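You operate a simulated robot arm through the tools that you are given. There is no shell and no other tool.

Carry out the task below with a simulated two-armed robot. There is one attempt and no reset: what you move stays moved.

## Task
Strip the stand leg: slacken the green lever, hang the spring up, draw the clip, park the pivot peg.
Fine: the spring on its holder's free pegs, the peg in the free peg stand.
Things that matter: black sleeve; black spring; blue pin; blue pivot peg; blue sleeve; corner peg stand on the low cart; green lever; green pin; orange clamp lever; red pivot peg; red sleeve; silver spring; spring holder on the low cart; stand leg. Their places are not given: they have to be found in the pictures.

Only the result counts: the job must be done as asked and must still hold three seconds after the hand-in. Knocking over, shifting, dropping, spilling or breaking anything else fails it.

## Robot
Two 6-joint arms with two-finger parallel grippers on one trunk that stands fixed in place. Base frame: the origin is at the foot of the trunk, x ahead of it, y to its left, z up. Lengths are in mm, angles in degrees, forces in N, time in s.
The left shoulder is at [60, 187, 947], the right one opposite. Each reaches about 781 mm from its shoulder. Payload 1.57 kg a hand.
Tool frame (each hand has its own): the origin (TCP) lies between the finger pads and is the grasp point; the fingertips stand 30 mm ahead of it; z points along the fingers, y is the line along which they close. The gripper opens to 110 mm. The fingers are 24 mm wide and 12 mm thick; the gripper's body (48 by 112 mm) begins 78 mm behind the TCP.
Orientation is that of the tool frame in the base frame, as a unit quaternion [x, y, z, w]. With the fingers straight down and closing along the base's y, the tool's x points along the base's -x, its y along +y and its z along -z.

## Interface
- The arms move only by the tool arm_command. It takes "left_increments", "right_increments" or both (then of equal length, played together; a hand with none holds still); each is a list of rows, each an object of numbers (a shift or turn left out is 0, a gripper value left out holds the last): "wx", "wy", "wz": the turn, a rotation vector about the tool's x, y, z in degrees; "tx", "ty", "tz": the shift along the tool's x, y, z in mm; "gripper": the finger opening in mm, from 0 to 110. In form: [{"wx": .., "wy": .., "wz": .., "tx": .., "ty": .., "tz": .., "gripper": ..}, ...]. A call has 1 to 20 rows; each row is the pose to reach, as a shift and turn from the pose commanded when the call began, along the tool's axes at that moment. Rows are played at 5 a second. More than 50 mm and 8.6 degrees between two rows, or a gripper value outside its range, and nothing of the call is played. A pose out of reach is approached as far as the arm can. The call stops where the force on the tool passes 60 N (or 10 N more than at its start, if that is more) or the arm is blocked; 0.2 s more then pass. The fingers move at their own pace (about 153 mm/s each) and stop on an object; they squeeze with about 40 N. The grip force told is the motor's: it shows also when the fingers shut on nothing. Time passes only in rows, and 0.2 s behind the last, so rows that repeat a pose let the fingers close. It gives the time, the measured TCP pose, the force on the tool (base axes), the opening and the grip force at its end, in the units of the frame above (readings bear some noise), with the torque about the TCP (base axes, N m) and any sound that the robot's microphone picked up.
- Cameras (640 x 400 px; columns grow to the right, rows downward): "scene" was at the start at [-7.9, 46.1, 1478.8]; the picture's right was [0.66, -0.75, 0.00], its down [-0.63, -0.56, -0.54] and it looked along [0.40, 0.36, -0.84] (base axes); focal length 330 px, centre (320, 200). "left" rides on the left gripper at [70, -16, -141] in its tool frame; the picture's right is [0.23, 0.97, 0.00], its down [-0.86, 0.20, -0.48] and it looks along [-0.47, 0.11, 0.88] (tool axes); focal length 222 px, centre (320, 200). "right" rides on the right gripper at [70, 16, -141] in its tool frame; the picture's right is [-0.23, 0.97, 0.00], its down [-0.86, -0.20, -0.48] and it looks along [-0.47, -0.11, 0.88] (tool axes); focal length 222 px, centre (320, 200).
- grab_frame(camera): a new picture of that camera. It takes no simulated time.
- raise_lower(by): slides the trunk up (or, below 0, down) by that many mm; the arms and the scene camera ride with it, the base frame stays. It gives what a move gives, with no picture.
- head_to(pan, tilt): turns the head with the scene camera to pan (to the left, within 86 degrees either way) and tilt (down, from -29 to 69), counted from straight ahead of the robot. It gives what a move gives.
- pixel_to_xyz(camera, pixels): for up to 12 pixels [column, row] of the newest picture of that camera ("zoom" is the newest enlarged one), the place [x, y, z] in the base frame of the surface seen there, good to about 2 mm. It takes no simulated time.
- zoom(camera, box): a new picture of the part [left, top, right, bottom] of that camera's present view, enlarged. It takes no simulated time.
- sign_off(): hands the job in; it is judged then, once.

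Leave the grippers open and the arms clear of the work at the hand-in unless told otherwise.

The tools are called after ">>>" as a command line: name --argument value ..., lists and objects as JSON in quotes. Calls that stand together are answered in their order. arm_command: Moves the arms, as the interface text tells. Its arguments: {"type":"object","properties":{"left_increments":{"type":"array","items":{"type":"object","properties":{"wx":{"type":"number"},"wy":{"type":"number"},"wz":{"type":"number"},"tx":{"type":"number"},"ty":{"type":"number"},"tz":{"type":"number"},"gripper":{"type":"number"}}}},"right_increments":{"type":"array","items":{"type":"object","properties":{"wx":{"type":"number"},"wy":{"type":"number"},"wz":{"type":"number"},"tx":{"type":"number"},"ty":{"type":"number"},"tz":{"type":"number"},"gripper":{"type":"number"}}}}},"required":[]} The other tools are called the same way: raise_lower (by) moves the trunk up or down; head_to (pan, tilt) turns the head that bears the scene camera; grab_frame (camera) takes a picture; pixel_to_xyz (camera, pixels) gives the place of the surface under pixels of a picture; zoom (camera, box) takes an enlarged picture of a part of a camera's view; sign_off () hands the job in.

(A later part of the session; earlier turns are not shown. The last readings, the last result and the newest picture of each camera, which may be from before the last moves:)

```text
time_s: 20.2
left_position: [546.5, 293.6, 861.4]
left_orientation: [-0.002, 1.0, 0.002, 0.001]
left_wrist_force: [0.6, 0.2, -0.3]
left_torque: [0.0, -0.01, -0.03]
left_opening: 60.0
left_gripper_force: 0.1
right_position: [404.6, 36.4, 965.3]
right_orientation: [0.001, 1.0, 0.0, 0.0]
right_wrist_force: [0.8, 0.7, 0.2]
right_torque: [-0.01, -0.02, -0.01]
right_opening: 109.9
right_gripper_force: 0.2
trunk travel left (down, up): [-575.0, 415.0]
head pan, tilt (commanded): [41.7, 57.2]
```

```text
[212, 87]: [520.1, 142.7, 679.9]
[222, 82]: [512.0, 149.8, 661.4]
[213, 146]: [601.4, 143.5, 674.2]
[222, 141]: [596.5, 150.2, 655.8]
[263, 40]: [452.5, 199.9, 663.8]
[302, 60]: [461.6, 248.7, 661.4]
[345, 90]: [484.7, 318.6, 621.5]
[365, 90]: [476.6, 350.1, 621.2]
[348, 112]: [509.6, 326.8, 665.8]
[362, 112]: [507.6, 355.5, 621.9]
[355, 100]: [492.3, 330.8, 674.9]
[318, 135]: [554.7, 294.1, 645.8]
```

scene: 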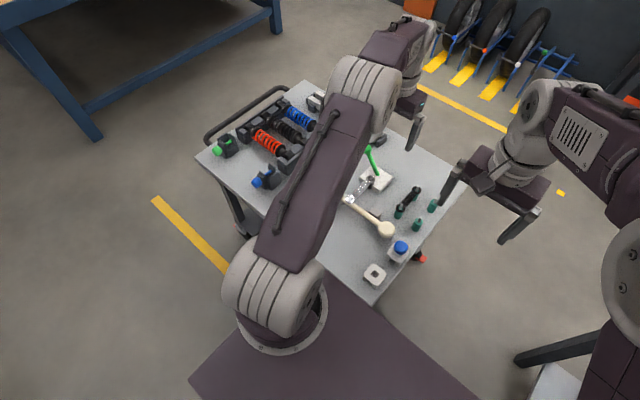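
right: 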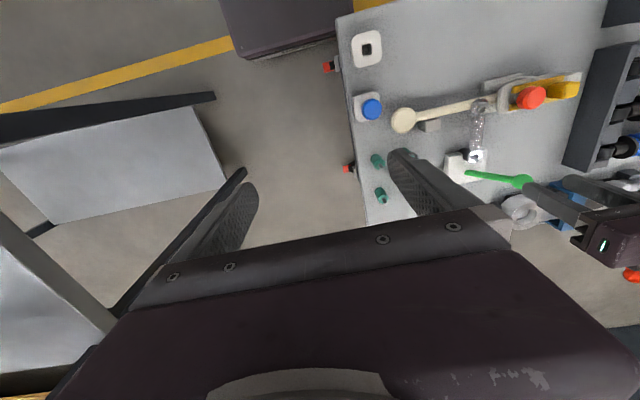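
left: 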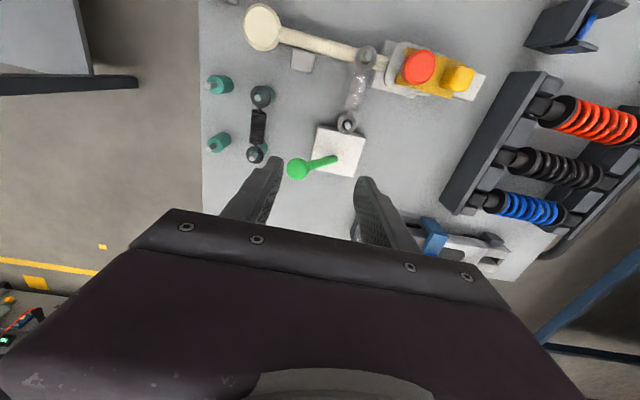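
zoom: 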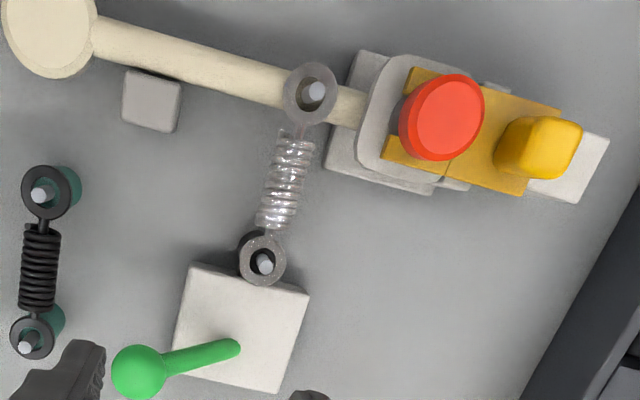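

The slack spring's pins are at about (441,329) and (523,329), tops at 684. The holder's free pins are at about (518.5,141) and (603,141). I'll first swing the right arm clear, then bring the left hand over the spring's middle.

>>> arm_command --right_increments '[{"ty": -45, "tx": 10}, {"ty": -90, "tx": 20}, {"ty": -135, "tx": 30}, {"ty": -180, "tx": 40}, {"ty": -180, "tx": 40}]' --left_increments '[{"tx": 30, "ty": 17, "tz": 10, "gripper": 50}, {"tx": 64, "ty": 35, "tz": 20, "gripper": 50}, {"tx": 64, "ty": 35, "tz": 60, "gripper": 50}, {"tx": 64, "ty": 35, "tz": 100, "gripper": 50}, {"tx": 64, "ty": 35, "tz": 100, "gripper": 50}]'

>>> grab_frame --camera "left"

>>> grab_frame --camera "scene"

>>> grab_frame --camera "right"

```text
time_s: 21.4
left_position: [484.3, 327.2, 762.1]
left_orientation: [-0.002, 1.0, 0.002, 0.003]
left_wrist_force: [-0.2, 0.3, -0.4]
left_torque: [0.0, 0.01, 0.01]
left_opening: 50.2
left_gripper_force: 0.0
right_position: [362.1, -151.9, 966.3]
right_orientation: [0.002, 1.0, -0.001, 0.001]
right_wrist_force: [-1.0, 0.6, 0.3]
right_torque: [0.0, 0.03, -0.02]
right_opening: 110.1
right_gripper_force: 0.0
trunk travel left (down, up): [-575.0, 415.0]
head pan, tilt (commanded): [41.7, 57.2]
```

```text
taken
```

left: 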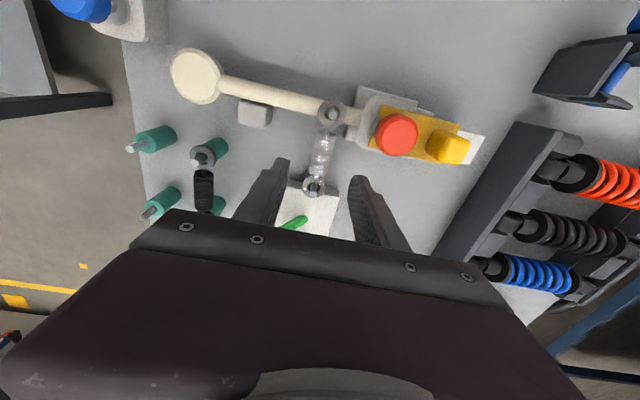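

```text
taken
```

scene: 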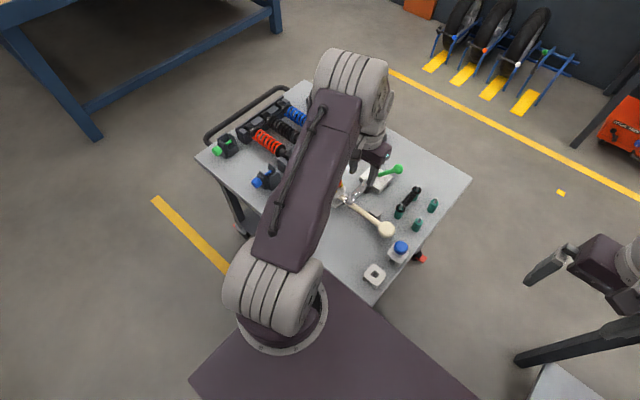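

```text
taken
```

right: 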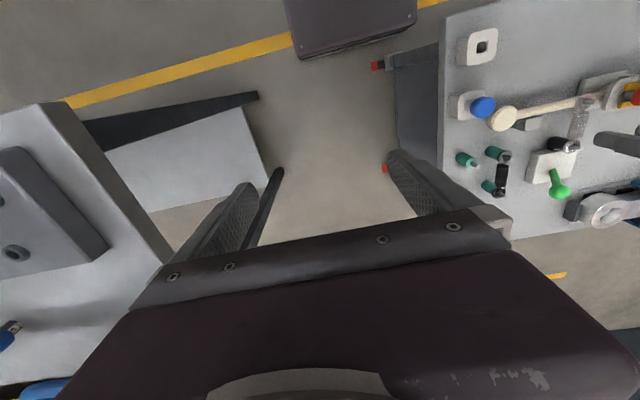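

The fingers straddle the spring in plan view. I'll zoom in to confirm the coil's centre and height before going down.

>>> zoom --camera "left" --box '[270, 80, 390, 220]'

>>> pixel_to_xyz --camera "left" --pixels '[[331, 115], [312, 187], [323, 150], [316, 150], [330, 150], [321, 165], [325, 137], [313, 178], [306, 186], [320, 186], [325, 113], [339, 114]]'

```text
2.86 times, centred on (330, 150) of left
```

zoom: 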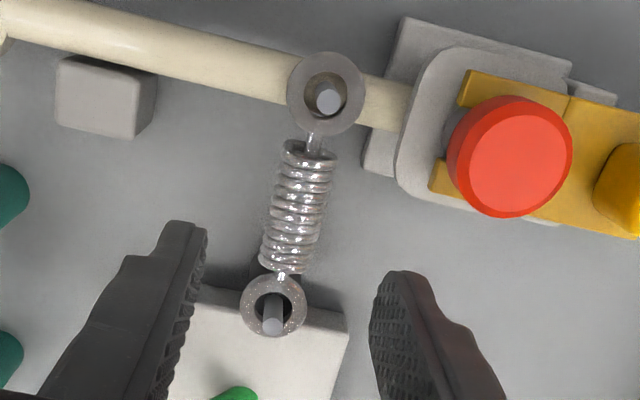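

```text
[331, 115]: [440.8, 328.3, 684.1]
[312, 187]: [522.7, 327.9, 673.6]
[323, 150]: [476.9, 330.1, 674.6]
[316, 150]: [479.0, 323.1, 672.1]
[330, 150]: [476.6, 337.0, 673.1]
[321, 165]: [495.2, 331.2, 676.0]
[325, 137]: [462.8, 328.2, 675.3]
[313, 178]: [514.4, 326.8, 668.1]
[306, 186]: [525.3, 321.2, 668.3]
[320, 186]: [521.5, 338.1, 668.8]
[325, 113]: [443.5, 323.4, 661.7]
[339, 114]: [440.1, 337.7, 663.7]
```

The coil runs along y≈329.6, its top is at 675.5 (radius about 9), and its middle is at x≈482. I'll descend to TCP z≈680 and close on it.

>>> arm_command --left_increments '[{"tx": 2.3, "ty": 2.3, "tz": 30, "gripper": 44}, {"tx": 2.3, "ty": 2.3, "tz": 60, "gripper": 44}, {"tx": 2.3, "ty": 2.3, "tz": 82, "gripper": 44}, {"tx": 2.3, "ty": 2.3, "tz": 82, "gripper": 44}]'

>>> zoom --camera "left" --box '[240, 80, 400, 240]'

```text
time_s: 22.4
left_position: [477.4, 331.0, 679.6]
left_orientation: [-0.001, 1.0, 0.001, 0.003]
left_wrist_force: [-0.2, -0.5, 0.1]
left_torque: [0.02, -0.02, -0.02]
left_opening: 43.9
left_gripper_force: 0.1
right_position: [362.1, -151.3, 966.7]
right_orientation: [0.002, 1.0, 0.0, 0.0]
right_wrist_force: [0.0, -0.3, -0.2]
right_torque: [0.02, 0.0, -0.02]
right_opening: 110.1
right_gripper_force: 0.0
trunk travel left (down, up): [-575.0, 415.0]
head pan, tilt (commanded): [41.7, 57.2]
```

```text
2.50 times, centred on (320, 160) of left
```

zoom: 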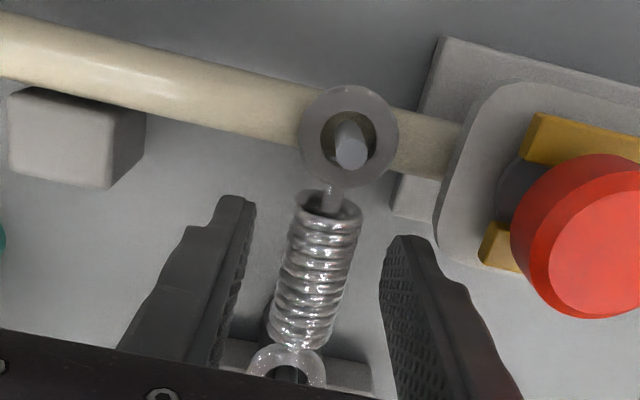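

The fingers are either side of the coil. I'll shift 3 mm forward to be nearer the middle, then close.

>>> arm_command --left_increments '[{"tx": -3, "ty": -1}, {"tx": -3, "ty": -1}, {"tx": -3, "ty": -1, "gripper": 8}, {"tx": -3, "ty": -1, "gripper": 8}, {"tx": -3, "ty": -1, "gripper": 8}]'

>>> zoom --camera "left" --box '[240, 80, 400, 240]'

```text
time_s: 23.6
left_position: [480.4, 331.6, 678.8]
left_orientation: [-0.001, 1.0, 0.002, 0.001]
left_wrist_force: [-0.5, 0.3, -0.5]
left_torque: [0.02, -0.05, -0.2]
left_opening: 8.1
left_gripper_force: 26.2
right_position: [362.4, -151.1, 965.6]
right_orientation: [0.001, 1.0, 0.0, 0.0]
right_wrist_force: [-0.5, -0.3, 0.4]
right_torque: [-0.02, 0.01, 0.0]
right_opening: 110.0
right_gripper_force: 0.0
trunk travel left (down, up): [-575.0, 415.0]
head pan, tilt (commanded): [41.7, 57.2]
```

```text
2.50 times, centred on (320, 160) of left
```

zoom: 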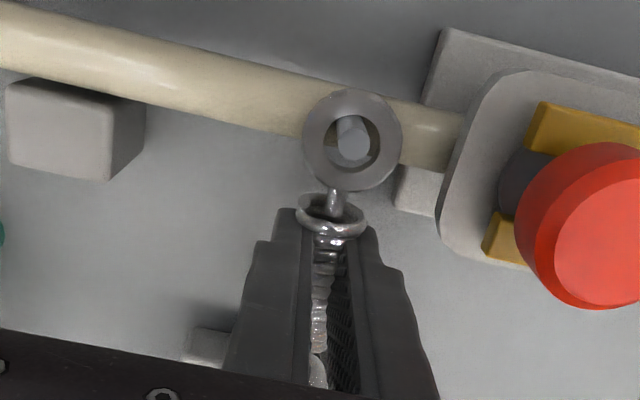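

The opening equals what I commanded (8 mm), so I'm not sure it is gripped. I'll close fully to let the fingers stop on the object.

>>> arm_command --left_increments '[{"gripper": 0}, {"gripper": 0}]'

>>> zoom --camera "left" --box '[240, 80, 400, 240]'

```text
time_s: 24.2
left_position: [480.9, 332.0, 679.6]
left_orientation: [-0.001, 1.0, 0.001, 0.002]
left_wrist_force: [-0.4, 1.2, 4.4]
left_torque: [0.33, 0.18, -0.17]
left_opening: 6.7
left_gripper_force: 26.3
right_position: [361.6, -150.9, 966.9]
right_orientation: [0.002, 1.0, 0.0, 0.0]
right_wrist_force: [-1.0, 0.1, 0.6]
right_torque: [0.03, 0.02, 0.02]
right_opening: 109.7
right_gripper_force: 0.1
trunk travel left (down, up): [-575.0, 415.0]
head pan, tilt (commanded): [41.7, 57.2]
```

```text
2.50 times, centred on (320, 160) of left
```

zoom: 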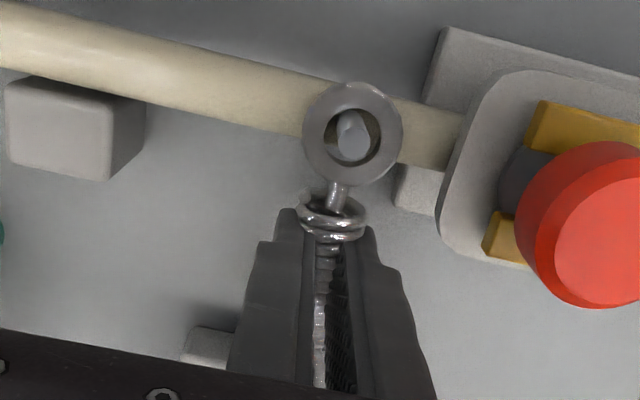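

It stopped at 6.7 mm on the spring's core, and the near eye still sits around its pin. I'll lift slowly by a few mm and check that both eyes rise together.

>>> arm_command --left_increments '[{"tz": -3}, {"tz": -6}, {"tz": -9}, {"tz": -9}]'

>>> zoom --camera "left" --box '[240, 80, 400, 240]'

>>> zoom --camera "scene" --box '[320, 130, 420, 230]'

>>> zoom --camera "right" --box '[460, 60, 640, 210]'

```text
time_s: 25.2
left_position: [481.4, 329.6, 688.2]
left_orientation: [0.0, 1.0, 0.001, 0.001]
left_wrist_force: [1.0, 0.5, 0.4]
left_torque: [0.0, -0.03, -0.01]
left_opening: 20.3
left_gripper_force: 33.9
right_position: [362.2, -150.8, 967.9]
right_orientation: [0.002, 1.0, 0.0, 0.001]
right_wrist_force: [-0.9, 0.7, 0.6]
right_torque: [0.01, 0.0, 0.01]
right_opening: 110.2
right_gripper_force: 0.2
trunk travel left (down, up): [-575.0, 415.0]
head pan, tilt (commanded): [41.7, 57.2]
```

```text
2.50 times, centred on (320, 160) of left
```

zoom: 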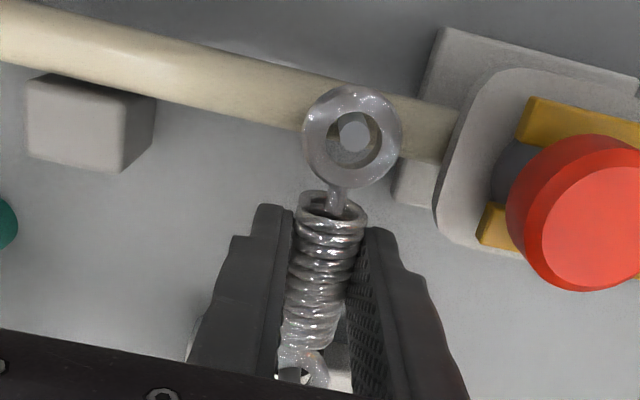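

```text
4.00 times, centred on (370, 180) of scene
```

zoom: 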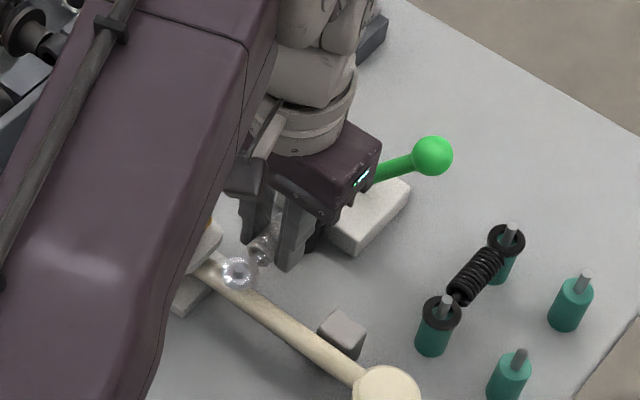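

```text
2.67 times, centred on (550, 135) of right
```

zoom: 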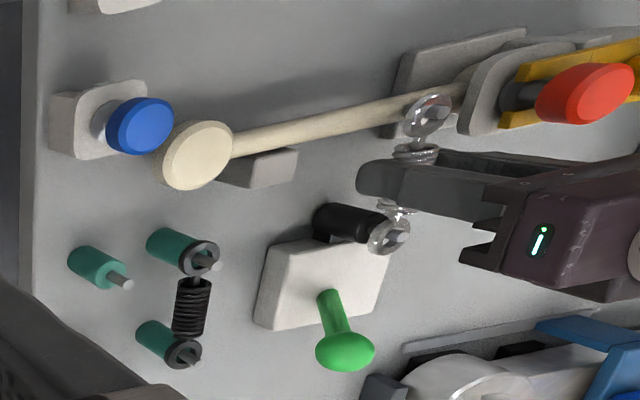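

The grip now reads 20 mm and 34 N, so the coil's full width is held, and both eyes look lifted on their pins. I'll lift clear of the pins (another 35 mm) and check how the spring hangs.

>>> arm_command --left_increments '[{"tz": -6}, {"tz": -12}, {"tz": -22}, {"tz": -36}, {"tz": -36}]'

>>> zoom --camera "left" --box '[220, 60, 420, 240]'

>>> zoom --camera "right" --box '[460, 60, 640, 210]'

```text
time_s: 26.4
left_position: [482.0, 330.4, 725.9]
left_orientation: [0.0, 1.0, 0.001, 0.003]
left_wrist_force: [0.4, -0.1, -0.7]
left_torque: [-0.01, 0.02, 0.0]
left_opening: 20.3
left_gripper_force: 33.8
right_position: [361.8, -149.5, 966.5]
right_orientation: [0.001, 1.0, 0.0, -0.001]
right_wrist_force: [-0.1, 0.5, 1.0]
right_torque: [0.06, 0.0, 0.0]
right_opening: 110.2
right_gripper_force: 0.0
trunk travel left (down, up): [-575.0, 415.0]
head pan, tilt (commanded): [41.7, 57.2]
```

```text
2.22 times, centred on (320, 150) of left
```

zoom: 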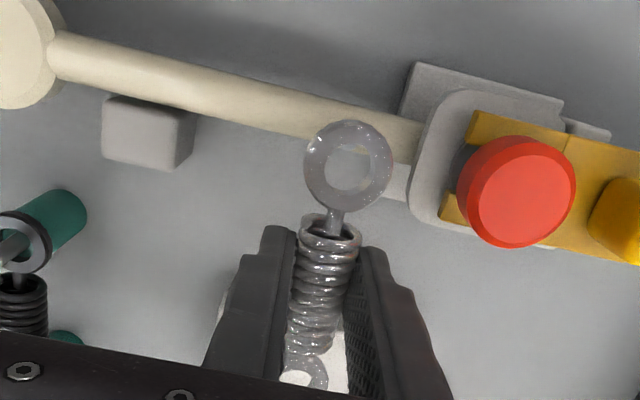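

```text
2.67 times, centred on (550, 135) of right
```

zoom: 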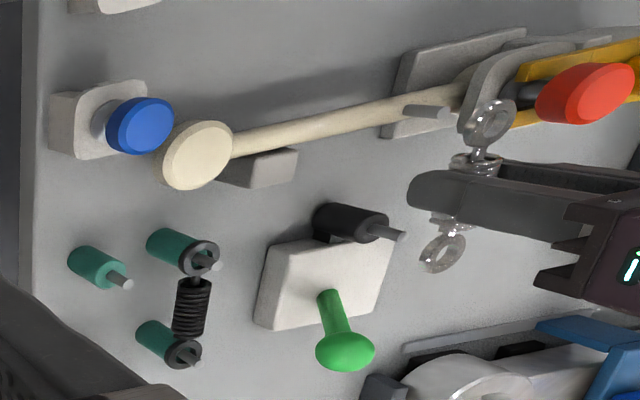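

The spring is free, level, and held across its coil. I'll measure its near eye relative to the hand so I can aim at the holder pins.

>>> zoom --camera "left" --box '[290, 100, 350, 160]'

```text
6.67 times, centred on (320, 130) of left
```

zoom: 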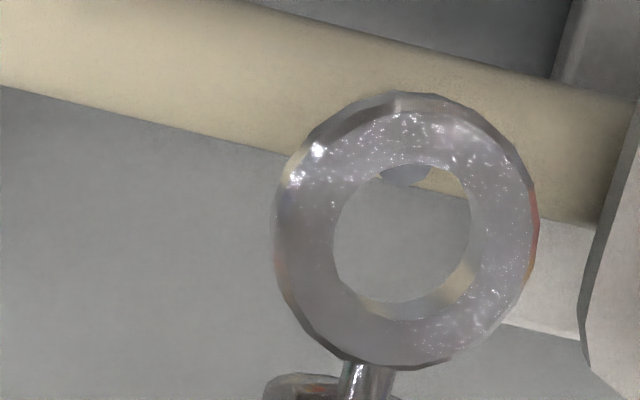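

I'll sample the ring's top face at four sides.

>>> pixel_to_xyz --camera "zoom" --pixels '[[308, 235], [500, 220], [420, 138], [395, 335], [340, 165], [475, 300], [330, 300], [480, 160]]'

>>> pixel_to_xyz --camera "left" --pixels '[[303, 230], [310, 225], [318, 230]]'

```text
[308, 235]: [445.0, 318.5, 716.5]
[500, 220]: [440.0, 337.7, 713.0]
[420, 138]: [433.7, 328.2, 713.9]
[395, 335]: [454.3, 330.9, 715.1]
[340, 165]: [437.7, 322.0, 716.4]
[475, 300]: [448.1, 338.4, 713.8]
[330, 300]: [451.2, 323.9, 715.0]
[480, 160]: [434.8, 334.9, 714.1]
```

```text
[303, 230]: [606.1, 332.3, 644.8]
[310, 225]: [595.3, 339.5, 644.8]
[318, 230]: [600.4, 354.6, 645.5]
```

The near eye's centre is about (443,329.3), top face z≈714.5. Now I'll zoom on the far eye, which shows just above the palm edge.

>>> zoom --camera "left" --box '[280, 195, 350, 240]'

```text
8.89 times, centred on (315, 218) of left
```

zoom: 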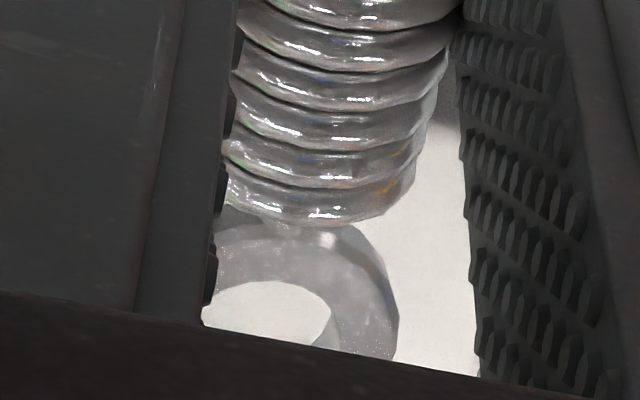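

>>> pixel_to_xyz --camera "zoom" --pixels '[[375, 330], [350, 270], [300, 245], [240, 260], [385, 345], [390, 310], [320, 190], [340, 80]]'

```text
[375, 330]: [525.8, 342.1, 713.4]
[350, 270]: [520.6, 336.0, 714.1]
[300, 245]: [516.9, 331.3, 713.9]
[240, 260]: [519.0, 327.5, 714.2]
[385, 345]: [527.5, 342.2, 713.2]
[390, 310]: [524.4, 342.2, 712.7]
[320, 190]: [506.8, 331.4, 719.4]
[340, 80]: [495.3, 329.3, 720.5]
```

Far eye centre ≈(526.5,330), so the spring's centre is about (484.8,329.8) and the eyes are 83.4 mm apart. I'll carry it up, across toward -y, then forward to hover above the free pins, whose centre is about (560.5,141).

>>> arm_command --left_increments '[{"tz": -25}, {"tz": -25, "ty": -40}, {"tz": -25, "ty": -85}, {"tz": -25, "ty": -130}, {"tz": -25, "ty": -170}, {"tz": -25, "ty": -189}, {"tz": -25, "ty": -189, "tx": -35}, {"tz": -25, "ty": -189, "tx": -62}, {"tz": -25, "ty": -189, "tx": -76}, {"tz": -25, "ty": -189, "tx": -76}]'

>>> grab_frame --camera "left"

>>> grab_frame --camera "right"

```text
time_s: 28.6
left_position: [560.1, 140.8, 752.0]
left_orientation: [-0.002, 1.0, 0.001, 0.001]
left_wrist_force: [-0.3, -0.1, 0.7]
left_torque: [0.0, 0.01, 0.02]
left_opening: 20.5
left_gripper_force: 33.7
right_position: [363.5, -149.2, 966.1]
right_orientation: [0.001, 1.0, 0.0, 0.0]
right_wrist_force: [-0.6, 0.3, 0.6]
right_torque: [0.02, -0.01, -0.02]
right_opening: 109.8
right_gripper_force: 0.1
trunk travel left (down, up): [-575.0, 415.0]
head pan, tilt (commanded): [41.7, 57.2]
```

```text
taken
```

left: 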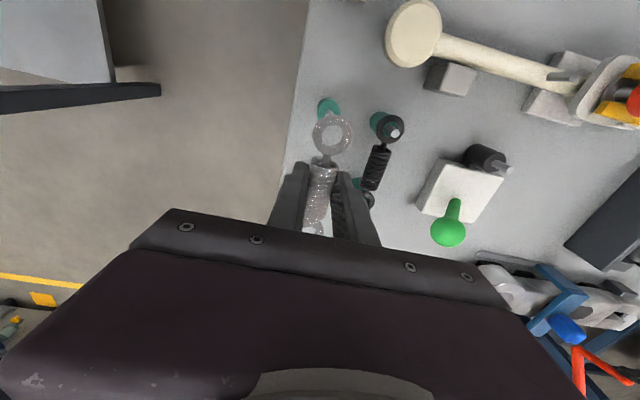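

```text
taken
```

right: 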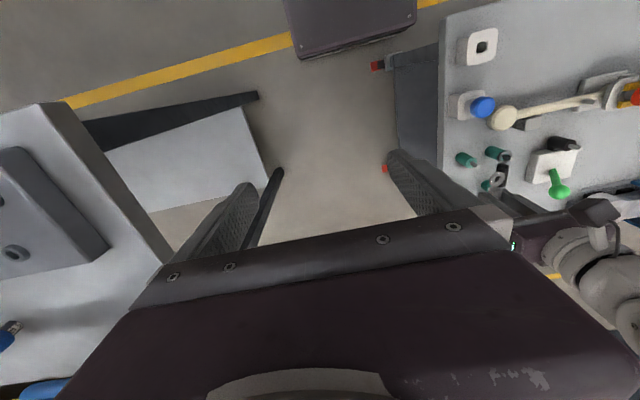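

It hovers above the holder. I'll zoom both cameras to compare the eyes with the pins.

>>> zoom --camera "right" --box '[430, 120, 550, 230]'

>>> zoom --camera "left" --box '[285, 85, 415, 165]'

```text
3.64 times, centred on (490, 175) of right
```

zoom: 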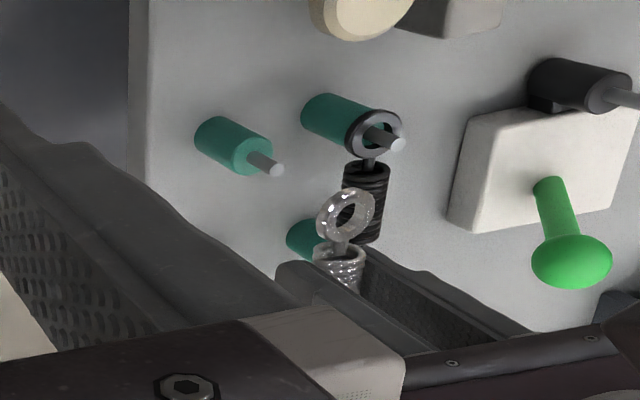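

```text
4.92 times, centred on (350, 125) of left
```

zoom: 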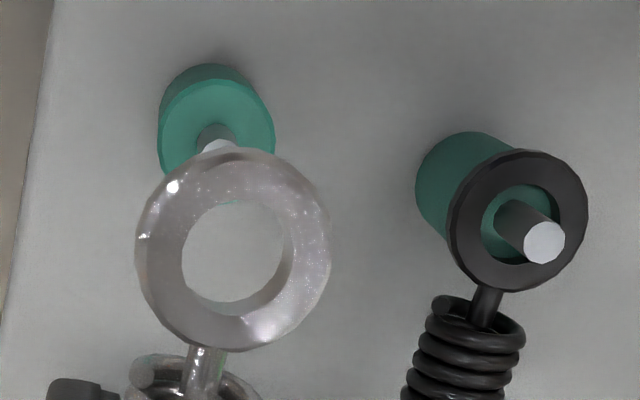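

Now I'll sample the near eye's ring, the visible part of the free near pin, the teal post's top, and the black pin tip for reference.

>>> pixel_to_xyz --camera "zoom" --pixels '[[160, 250], [308, 245], [230, 175], [240, 325], [217, 146], [190, 120], [245, 115], [215, 95], [545, 243], [470, 230], [565, 190], [205, 375]]'

>>> pixel_to_xyz --camera "right" --pixels '[[478, 168], [500, 160], [464, 163], [476, 162]]'

```text
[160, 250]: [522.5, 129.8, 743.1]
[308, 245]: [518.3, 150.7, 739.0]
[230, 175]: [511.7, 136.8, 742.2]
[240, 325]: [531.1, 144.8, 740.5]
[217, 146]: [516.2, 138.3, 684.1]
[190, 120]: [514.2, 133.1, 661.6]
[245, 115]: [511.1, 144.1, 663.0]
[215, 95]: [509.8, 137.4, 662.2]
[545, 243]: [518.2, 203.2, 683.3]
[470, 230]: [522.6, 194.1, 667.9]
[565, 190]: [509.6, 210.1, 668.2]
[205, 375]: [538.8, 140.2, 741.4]
```

```text
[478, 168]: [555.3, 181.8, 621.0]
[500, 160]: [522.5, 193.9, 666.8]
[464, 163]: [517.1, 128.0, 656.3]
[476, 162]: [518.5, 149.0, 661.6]
```

The near eye's centre is about (521,140.5). I'll check the near pin's tip from the right camera too.

>>> zoom --camera "right" --box '[450, 140, 530, 190]'

>>> pixel_to_xyz --camera "zoom" --pixels '[[221, 133], [215, 130], [227, 137], [195, 110], [180, 90], [200, 100]]'

```text
8.00 times, centred on (490, 165) of right
```

zoom: 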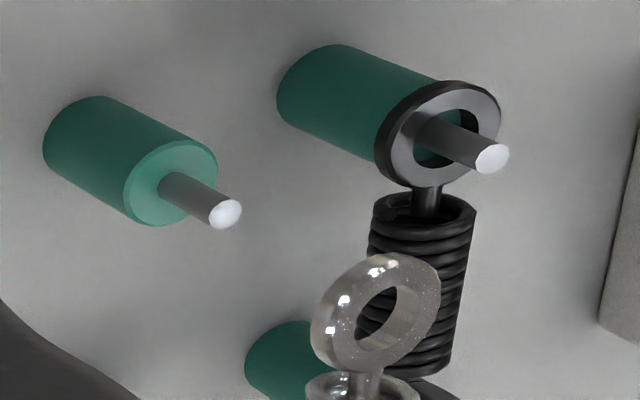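

```text
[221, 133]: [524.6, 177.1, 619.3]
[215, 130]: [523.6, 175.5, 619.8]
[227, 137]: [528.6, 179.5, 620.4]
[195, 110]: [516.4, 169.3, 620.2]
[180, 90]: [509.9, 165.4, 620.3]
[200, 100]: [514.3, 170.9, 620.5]
```

>>> pixel_to_xyz --camera "zoom" --pixels '[[226, 214], [220, 208], [232, 220], [150, 200], [190, 160], [492, 158], [330, 330], [418, 300], [385, 270], [350, 355]]'

```text
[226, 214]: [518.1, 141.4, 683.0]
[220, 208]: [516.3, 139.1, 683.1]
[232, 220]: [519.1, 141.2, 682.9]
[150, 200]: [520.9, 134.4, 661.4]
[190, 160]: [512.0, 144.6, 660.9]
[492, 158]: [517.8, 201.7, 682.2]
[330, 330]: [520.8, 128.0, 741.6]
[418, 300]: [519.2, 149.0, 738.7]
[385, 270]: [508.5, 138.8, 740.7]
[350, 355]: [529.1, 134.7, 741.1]
```

Near pin tip ≈(518,141) and eye centre ≈(520,140), so I'll correct by dx -2, dy +1. I'll lower until the eyes are just above the pin tips (46 mm down) and check again.

>>> arm_command --left_increments '[{"tx": 2, "ty": 1, "tz": 15}, {"tx": 2, "ty": 1, "tz": 32}, {"tx": 2, "ty": 1, "tz": 46}, {"tx": 2, "ty": 1, "tz": 46}]'

>>> zoom --camera "right" --box '[450, 140, 530, 190]'

>>> zoom --camera "left" --box '[285, 85, 415, 165]'

```text
time_s: 29.6
left_position: [558.4, 142.7, 705.8]
left_orientation: [-0.001, 1.0, 0.001, 0.002]
left_wrist_force: [-0.2, -0.1, -0.5]
left_torque: [0.01, 0.04, 0.02]
left_opening: 20.4
left_gripper_force: 33.5
right_position: [362.4, -150.4, 966.6]
right_orientation: [0.002, 1.0, 0.0, 0.0]
right_wrist_force: [-0.1, 1.0, 0.0]
right_torque: [0.0, 0.0, -0.01]
right_opening: 110.2
right_gripper_force: 0.0
trunk travel left (down, up): [-575.0, 415.0]
head pan, tilt (commanded): [41.7, 57.2]
```

```text
8.00 times, centred on (490, 165) of right
```

zoom: 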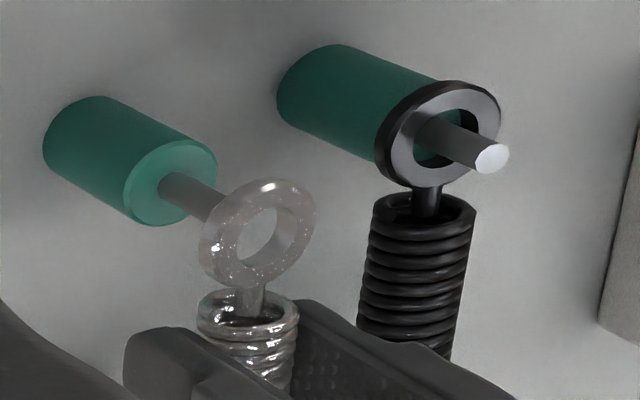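

```text
4.92 times, centred on (350, 125) of left
```

zoom: 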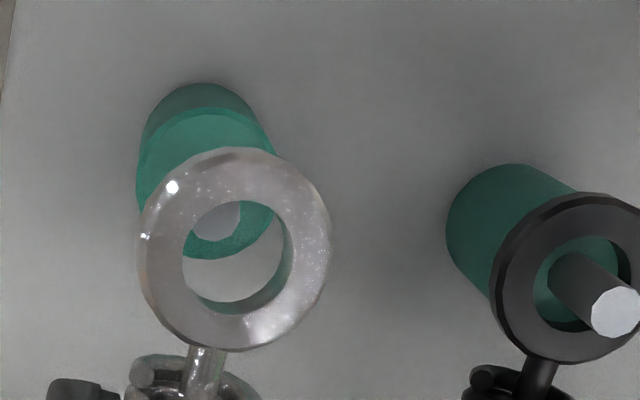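

I'll measure the pin tip seen through the eye, and the ring, from the left view.

>>> pixel_to_xyz --camera "zoom" --pixels '[[218, 222], [205, 225], [232, 212], [160, 250], [312, 245], [230, 175], [240, 325], [180, 195], [290, 300], [615, 310]]'

>>> zoom --camera "right" --box '[450, 140, 530, 190]'

>>> pixel_to_xyz --camera "zoom" --pixels '[[212, 255], [303, 215], [268, 188], [250, 278], [490, 158], [200, 195]]'

```text
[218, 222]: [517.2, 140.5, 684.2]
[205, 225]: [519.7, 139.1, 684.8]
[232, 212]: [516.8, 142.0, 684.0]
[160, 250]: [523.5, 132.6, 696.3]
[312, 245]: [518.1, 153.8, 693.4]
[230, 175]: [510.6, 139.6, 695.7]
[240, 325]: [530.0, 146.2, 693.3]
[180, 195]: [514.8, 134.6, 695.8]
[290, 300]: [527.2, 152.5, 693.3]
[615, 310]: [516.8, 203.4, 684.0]
```

```text
8.00 times, centred on (490, 165) of right
```

zoom: 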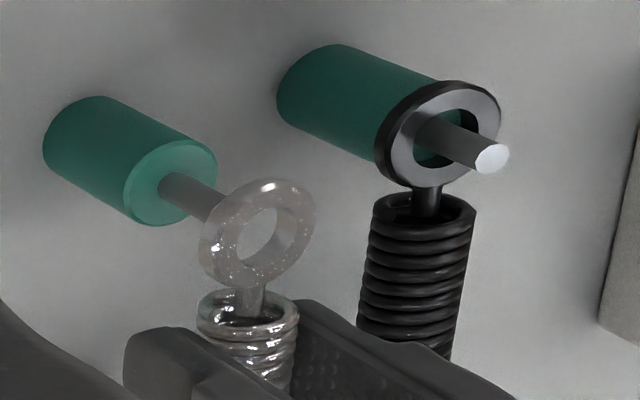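

```text
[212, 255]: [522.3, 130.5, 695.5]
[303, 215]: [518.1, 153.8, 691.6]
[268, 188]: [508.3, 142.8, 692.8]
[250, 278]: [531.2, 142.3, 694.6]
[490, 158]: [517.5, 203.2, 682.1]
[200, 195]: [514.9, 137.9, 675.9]
```

The eye centre is about (520.2,142.7) and the pin about (518,140.8). I'll shift dx -2, dy -2, then lower about 10 mm so the eyes start over the pins.

>>> arm_command --left_increments '[{"tx": 2, "ty": -2}, {"tx": 2, "ty": -2, "tz": 3}, {"tx": 2, "ty": -2, "tz": 7}, {"tx": 2, "ty": -2, "tz": 11}, {"tx": 2, "ty": -2, "tz": 11}]'

>>> zoom --camera "right" --box '[450, 140, 530, 190]'

>>> zoom --camera "left" --box '[285, 85, 415, 165]'

>>> zoom --camera "scene" --box '[370, 170, 450, 240]'

```text
time_s: 30.8
left_position: [556.0, 139.1, 693.1]
left_orientation: [0.0, 1.0, 0.001, 0.003]
left_wrist_force: [0.2, -0.1, -0.2]
left_torque: [-0.01, 0.01, -0.04]
left_opening: 20.4
left_gripper_force: 34.3
right_position: [362.7, -150.1, 966.6]
right_orientation: [0.002, 1.0, 0.0, -0.001]
right_wrist_force: [-0.3, 0.4, 0.3]
right_torque: [0.01, 0.02, 0.03]
right_opening: 109.6
right_gripper_force: 0.1
trunk travel left (down, up): [-575.0, 415.0]
head pan, tilt (commanded): [41.7, 57.2]
```

```text
8.00 times, centred on (490, 165) of right
```

zoom: 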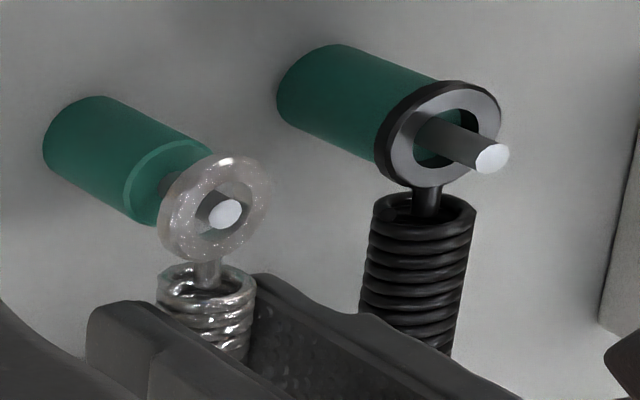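

```text
4.92 times, centred on (350, 125) of left
```

zoom: 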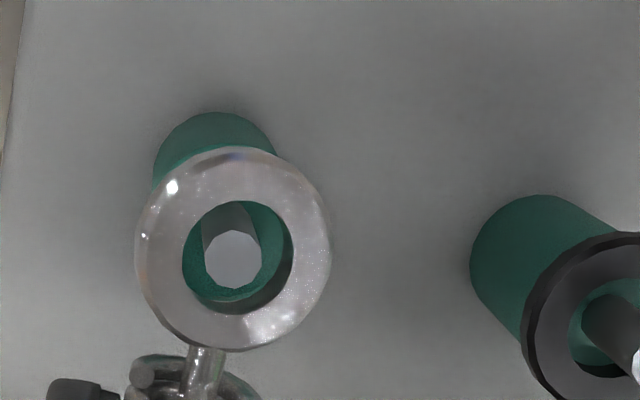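

```text
5.71 times, centred on (410, 205) of scene
```

zoom: 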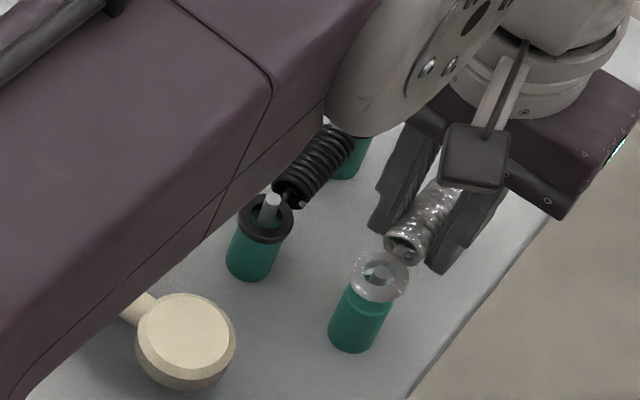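

The near pin is inside the near eye. Now I'll check the far eye.

>>> zoom --camera "left" --box '[280, 195, 350, 240]'

>>> zoom --camera "right" --box '[450, 160, 560, 240]'

```text
8.89 times, centred on (315, 218) of left
```

zoom: 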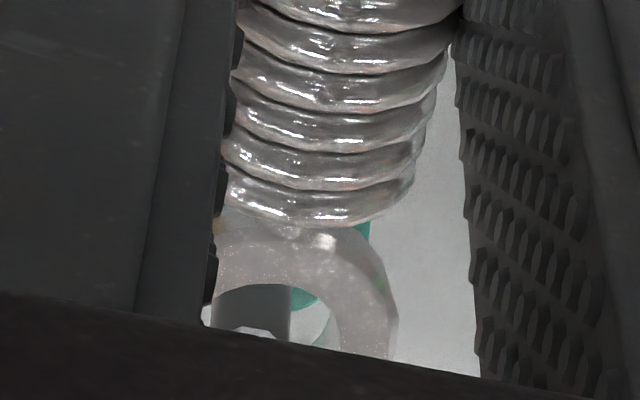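

```text
5.00 times, centred on (505, 200) of right
```

zoom: 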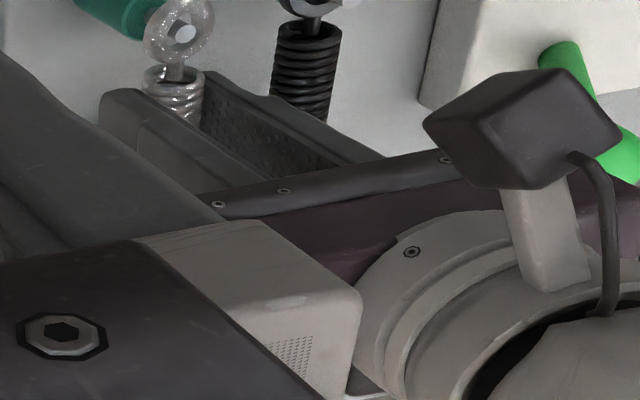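

The far pin also shows inside the far eye. I'll lower the remaining 13 mm or so to seat both eyes on the posts.

>>> arm_command --left_increments '[{"tz": 4}, {"tz": 8}, {"tz": 11}, {"tz": 13}, {"tz": 13}]'

>>> zoom --camera "right" --box '[450, 140, 530, 190]'

>>> zoom --camera "left" --box '[285, 85, 415, 165]'

>>> pixel_to_xyz --camera "zoom" --pixels '[[160, 250], [312, 245], [230, 175], [240, 325]]'

```text
time_s: 32.0
left_position: [554.8, 142.4, 681.1]
left_orientation: [-0.002, 1.0, 0.002, 0.003]
left_wrist_force: [-0.2, -0.4, 6.7]
left_torque: [0.06, -0.12, 0.02]
left_opening: 20.2
left_gripper_force: 33.9
right_position: [362.0, -151.4, 967.7]
right_orientation: [0.001, 1.0, 0.0, 0.001]
right_wrist_force: [0.7, 0.6, -0.2]
right_torque: [0.02, -0.02, 0.01]
right_opening: 110.0
right_gripper_force: 0.0
trunk travel left (down, up): [-575.0, 415.0]
head pan, tilt (commanded): [41.7, 57.2]
```

```text
8.00 times, centred on (490, 165) of right
```

zoom: 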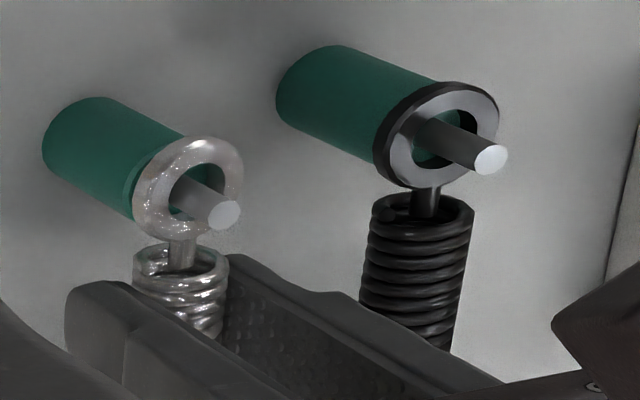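

```text
4.92 times, centred on (350, 125) of left
```

zoom: 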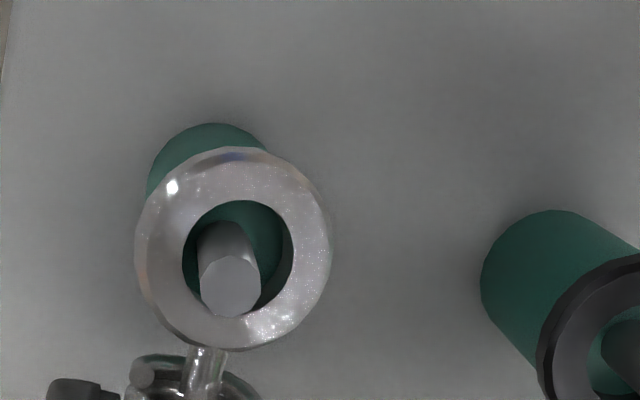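

```text
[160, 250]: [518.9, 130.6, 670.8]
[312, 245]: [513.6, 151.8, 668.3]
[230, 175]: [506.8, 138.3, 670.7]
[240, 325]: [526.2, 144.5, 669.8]
```

The eyes are seated (ring top ≈669, 6.7 N contact). I'll open the fingers to 44 mm and rise straight up.

>>> arm_command --left_increments '[{"gripper": 26}, {"gripper": 36}, {"gripper": 44}, {"gripper": 44}, {"gripper": 44, "tz": -20}, {"gripper": 44, "tz": -60}, {"gripper": 44, "tz": -100}, {"gripper": 44, "tz": -100}]'

>>> grab_frame --camera "left"

>>> zoom --camera "right" --box '[440, 130, 540, 220]'

>>> zoom --camera "scene" --box '[370, 170, 450, 240]'

```text
time_s: 33.8
left_position: [555.0, 142.5, 780.6]
left_orientation: [-0.002, 1.0, 0.002, 0.002]
left_wrist_force: [0.5, -0.4, -0.5]
left_torque: [-0.01, 0.01, -0.01]
left_opening: 44.2
left_gripper_force: 0.1
right_position: [362.9, -151.4, 966.9]
right_orientation: [0.001, 1.0, 0.0, 0.0]
right_wrist_force: [0.4, -0.4, -0.9]
right_torque: [0.04, 0.01, -0.01]
right_opening: 110.1
right_gripper_force: 0.0
trunk travel left (down, up): [-575.0, 415.0]
head pan, tilt (commanded): [41.7, 57.2]
```

```text
taken
```

left: 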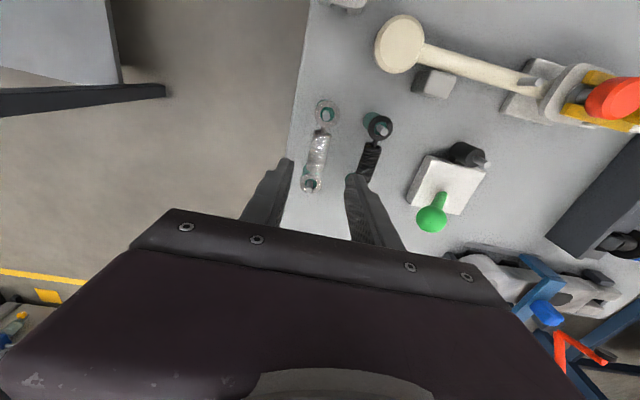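

```text
4.44 times, centred on (490, 175) of right
```

zoom: 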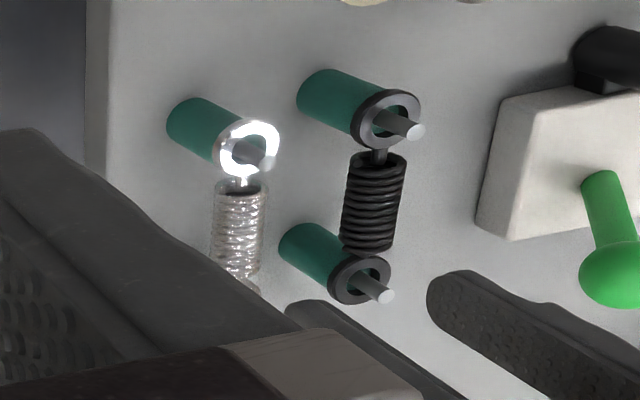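

```text
5.71 times, centred on (410, 205) of scene
```

zoom: 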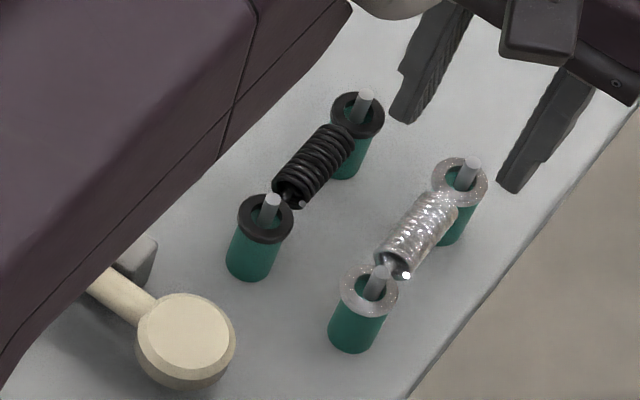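

The silver spring now hangs on both free pins. Next is the clip: I'll rise and move the left hand to view the yellow knob from the far side.

>>> arm_command --left_increments '[{"tz": -25}, {"tz": -50, "tx": 10, "ty": 40}, {"tz": -50, "tx": 20, "ty": 88}, {"tz": -50, "tx": 35, "ty": 136}, {"tz": -50, "tx": 45, "ty": 184}, {"tz": -50, "tx": 55, "ty": 232}, {"tz": -50, "tx": 60, "ty": 280}, {"tz": -50, "tx": 60, "ty": 280}]'

>>> grab_frame --camera "left"

>>> zoom --camera "left" --box '[270, 60, 430, 160]'

```text
refused: row 4 steps farther than a row can; nothing moved
```

```text
taken
```

left: 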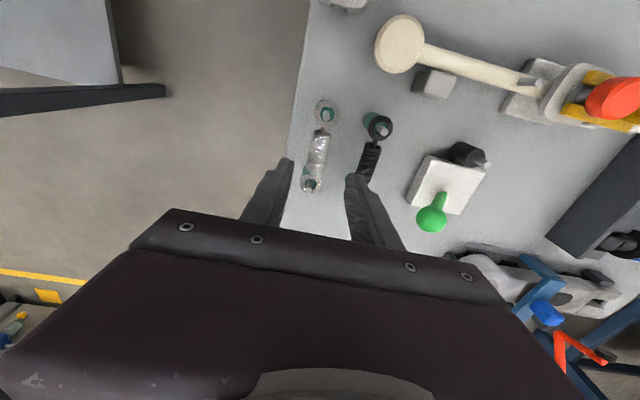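

```text
4.00 times, centred on (350, 110) of left
```

zoom: 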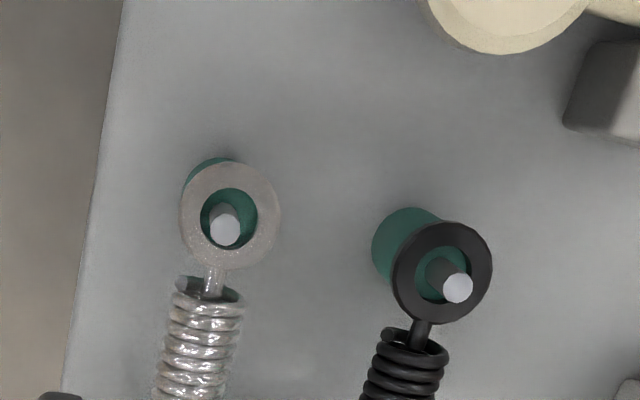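

The call was refused because one step was over 50 mm. I'll send the same path in smaller steps.

>>> arm_command --left_increments '[{"tz": -25}, {"tz": -50, "tx": 5, "ty": 30}, {"tz": -50, "tx": 15, "ty": 72}, {"tz": -50, "tx": 25, "ty": 115}, {"tz": -50, "tx": 35, "ty": 158}, {"tz": -50, "tx": 45, "ty": 200}, {"tz": -50, "tx": 55, "ty": 242}, {"tz": -50, "tx": 60, "ty": 280}, {"tz": -50, "tx": 60, "ty": 280}]'

>>> grab_frame --camera "left"

>>> zoom --camera "left" --box '[250, 60, 410, 160]'

```text
time_s: 35.8
left_position: [491.5, 421.9, 828.4]
left_orientation: [0.0, 1.0, 0.002, 0.002]
left_wrist_force: [1.0, -0.6, 0.4]
left_torque: [0.01, -0.02, 0.01]
left_opening: 44.1
left_gripper_force: 0.1
right_position: [362.9, -151.1, 966.1]
right_orientation: [0.001, 1.0, -0.001, 0.0]
right_wrist_force: [1.0, -0.5, 0.8]
right_torque: [0.03, 0.02, 0.0]
right_opening: 109.9
right_gripper_force: 0.0
trunk travel left (down, up): [-575.0, 415.0]
head pan, tilt (commanded): [41.7, 57.2]
```

```text
taken
```

left: 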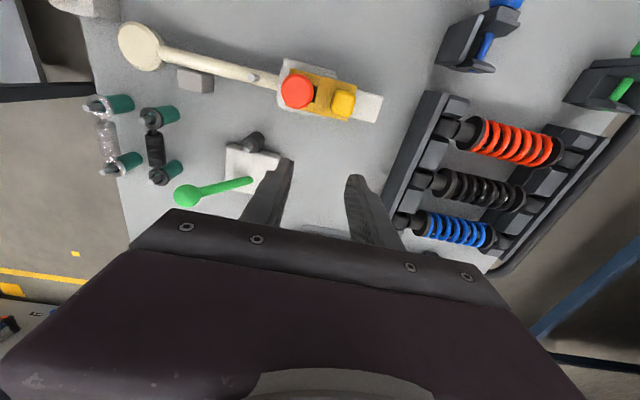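

```text
4.00 times, centred on (330, 110) of left
```

zoom: 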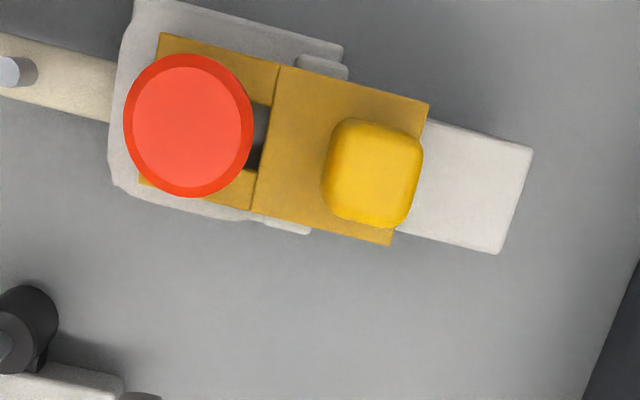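

Now I have a clear view of the cap and the clip. I'll measure their edges.

>>> pixel_to_xyz --camera "zoom" --pixels '[[188, 120], [130, 120], [245, 120], [190, 65], [190, 185], [375, 165], [332, 165], [415, 165], [372, 125], [372, 210], [258, 150], [410, 105]]'

>>> pixel_to_xyz --camera "zoom" --pixels '[[165, 42], [148, 178], [270, 70], [250, 200], [420, 108], [385, 238], [525, 155], [495, 245], [290, 150], [320, 62], [290, 228], [325, 180]]'

```text
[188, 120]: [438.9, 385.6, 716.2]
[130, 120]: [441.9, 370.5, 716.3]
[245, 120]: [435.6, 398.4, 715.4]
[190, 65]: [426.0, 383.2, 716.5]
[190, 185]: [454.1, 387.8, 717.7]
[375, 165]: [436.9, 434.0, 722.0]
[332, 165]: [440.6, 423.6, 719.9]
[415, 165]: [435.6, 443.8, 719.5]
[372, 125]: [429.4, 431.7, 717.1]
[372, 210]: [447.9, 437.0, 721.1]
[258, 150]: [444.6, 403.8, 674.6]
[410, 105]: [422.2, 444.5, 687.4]
```

```text
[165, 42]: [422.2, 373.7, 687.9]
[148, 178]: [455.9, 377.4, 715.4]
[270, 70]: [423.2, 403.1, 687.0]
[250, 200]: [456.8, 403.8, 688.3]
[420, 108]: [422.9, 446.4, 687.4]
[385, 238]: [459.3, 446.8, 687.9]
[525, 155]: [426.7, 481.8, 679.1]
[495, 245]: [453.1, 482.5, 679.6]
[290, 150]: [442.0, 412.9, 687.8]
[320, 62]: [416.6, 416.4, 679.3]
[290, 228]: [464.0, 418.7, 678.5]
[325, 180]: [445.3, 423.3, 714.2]
```

Cap centre is about (440,384.5) and the knob is about (439,433.7), spanning y 422–445 with its top at 722. I'll go down around the knob with a 34 mm opening, which leaves about 6 mm from the -y finger to the red cap.

>>> arm_command --left_increments '[{"tx": 26, "ty": 6, "tz": 20, "gripper": 34}, {"tx": 52.5, "ty": 12, "tz": 40, "gripper": 34}, {"tx": 52.5, "ty": 12, "tz": 68, "gripper": 34}, {"tx": 52.5, "ty": 12, "tz": 68, "gripper": 34}]'

>>> grab_frame --camera "left"

>>> zoom --camera "left" --box '[230, 120, 410, 240]'

```text
time_s: 36.8
left_position: [442.5, 431.6, 760.5]
left_orientation: [-0.002, 1.0, 0.003, 0.003]
left_wrist_force: [-0.4, -0.1, 1.4]
left_torque: [0.02, -0.02, 0.01]
left_opening: 33.9
left_gripper_force: 0.0
right_position: [362.2, -151.3, 966.2]
right_orientation: [0.001, 1.0, 0.0, 0.0]
right_wrist_force: [0.2, 1.1, -0.2]
right_torque: [-0.02, -0.02, 0.01]
right_opening: 109.8
right_gripper_force: 0.1
trunk travel left (down, up): [-575.0, 415.0]
head pan, tilt (commanded): [41.7, 57.2]
```

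```text
taken
```

left: 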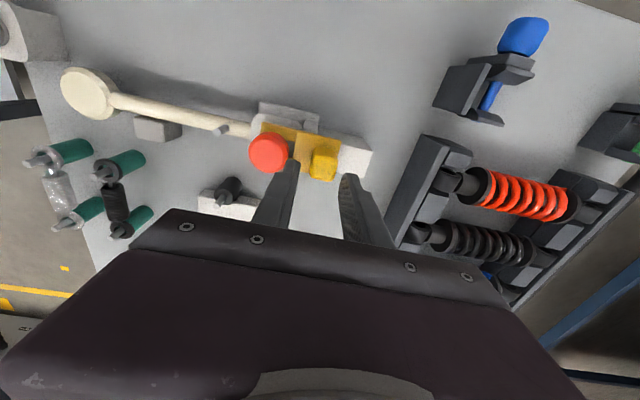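

```text
3.33 times, centred on (320, 180) of left
```

zoom: 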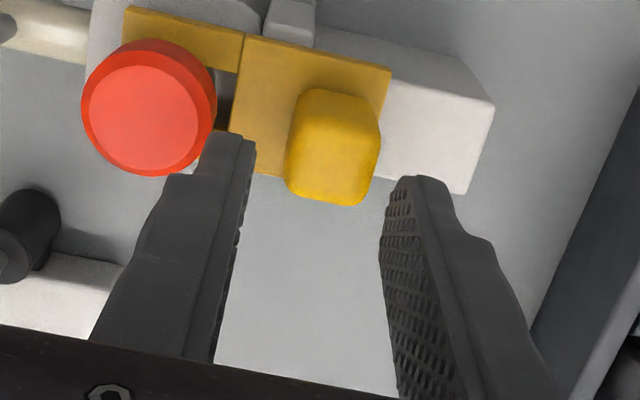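

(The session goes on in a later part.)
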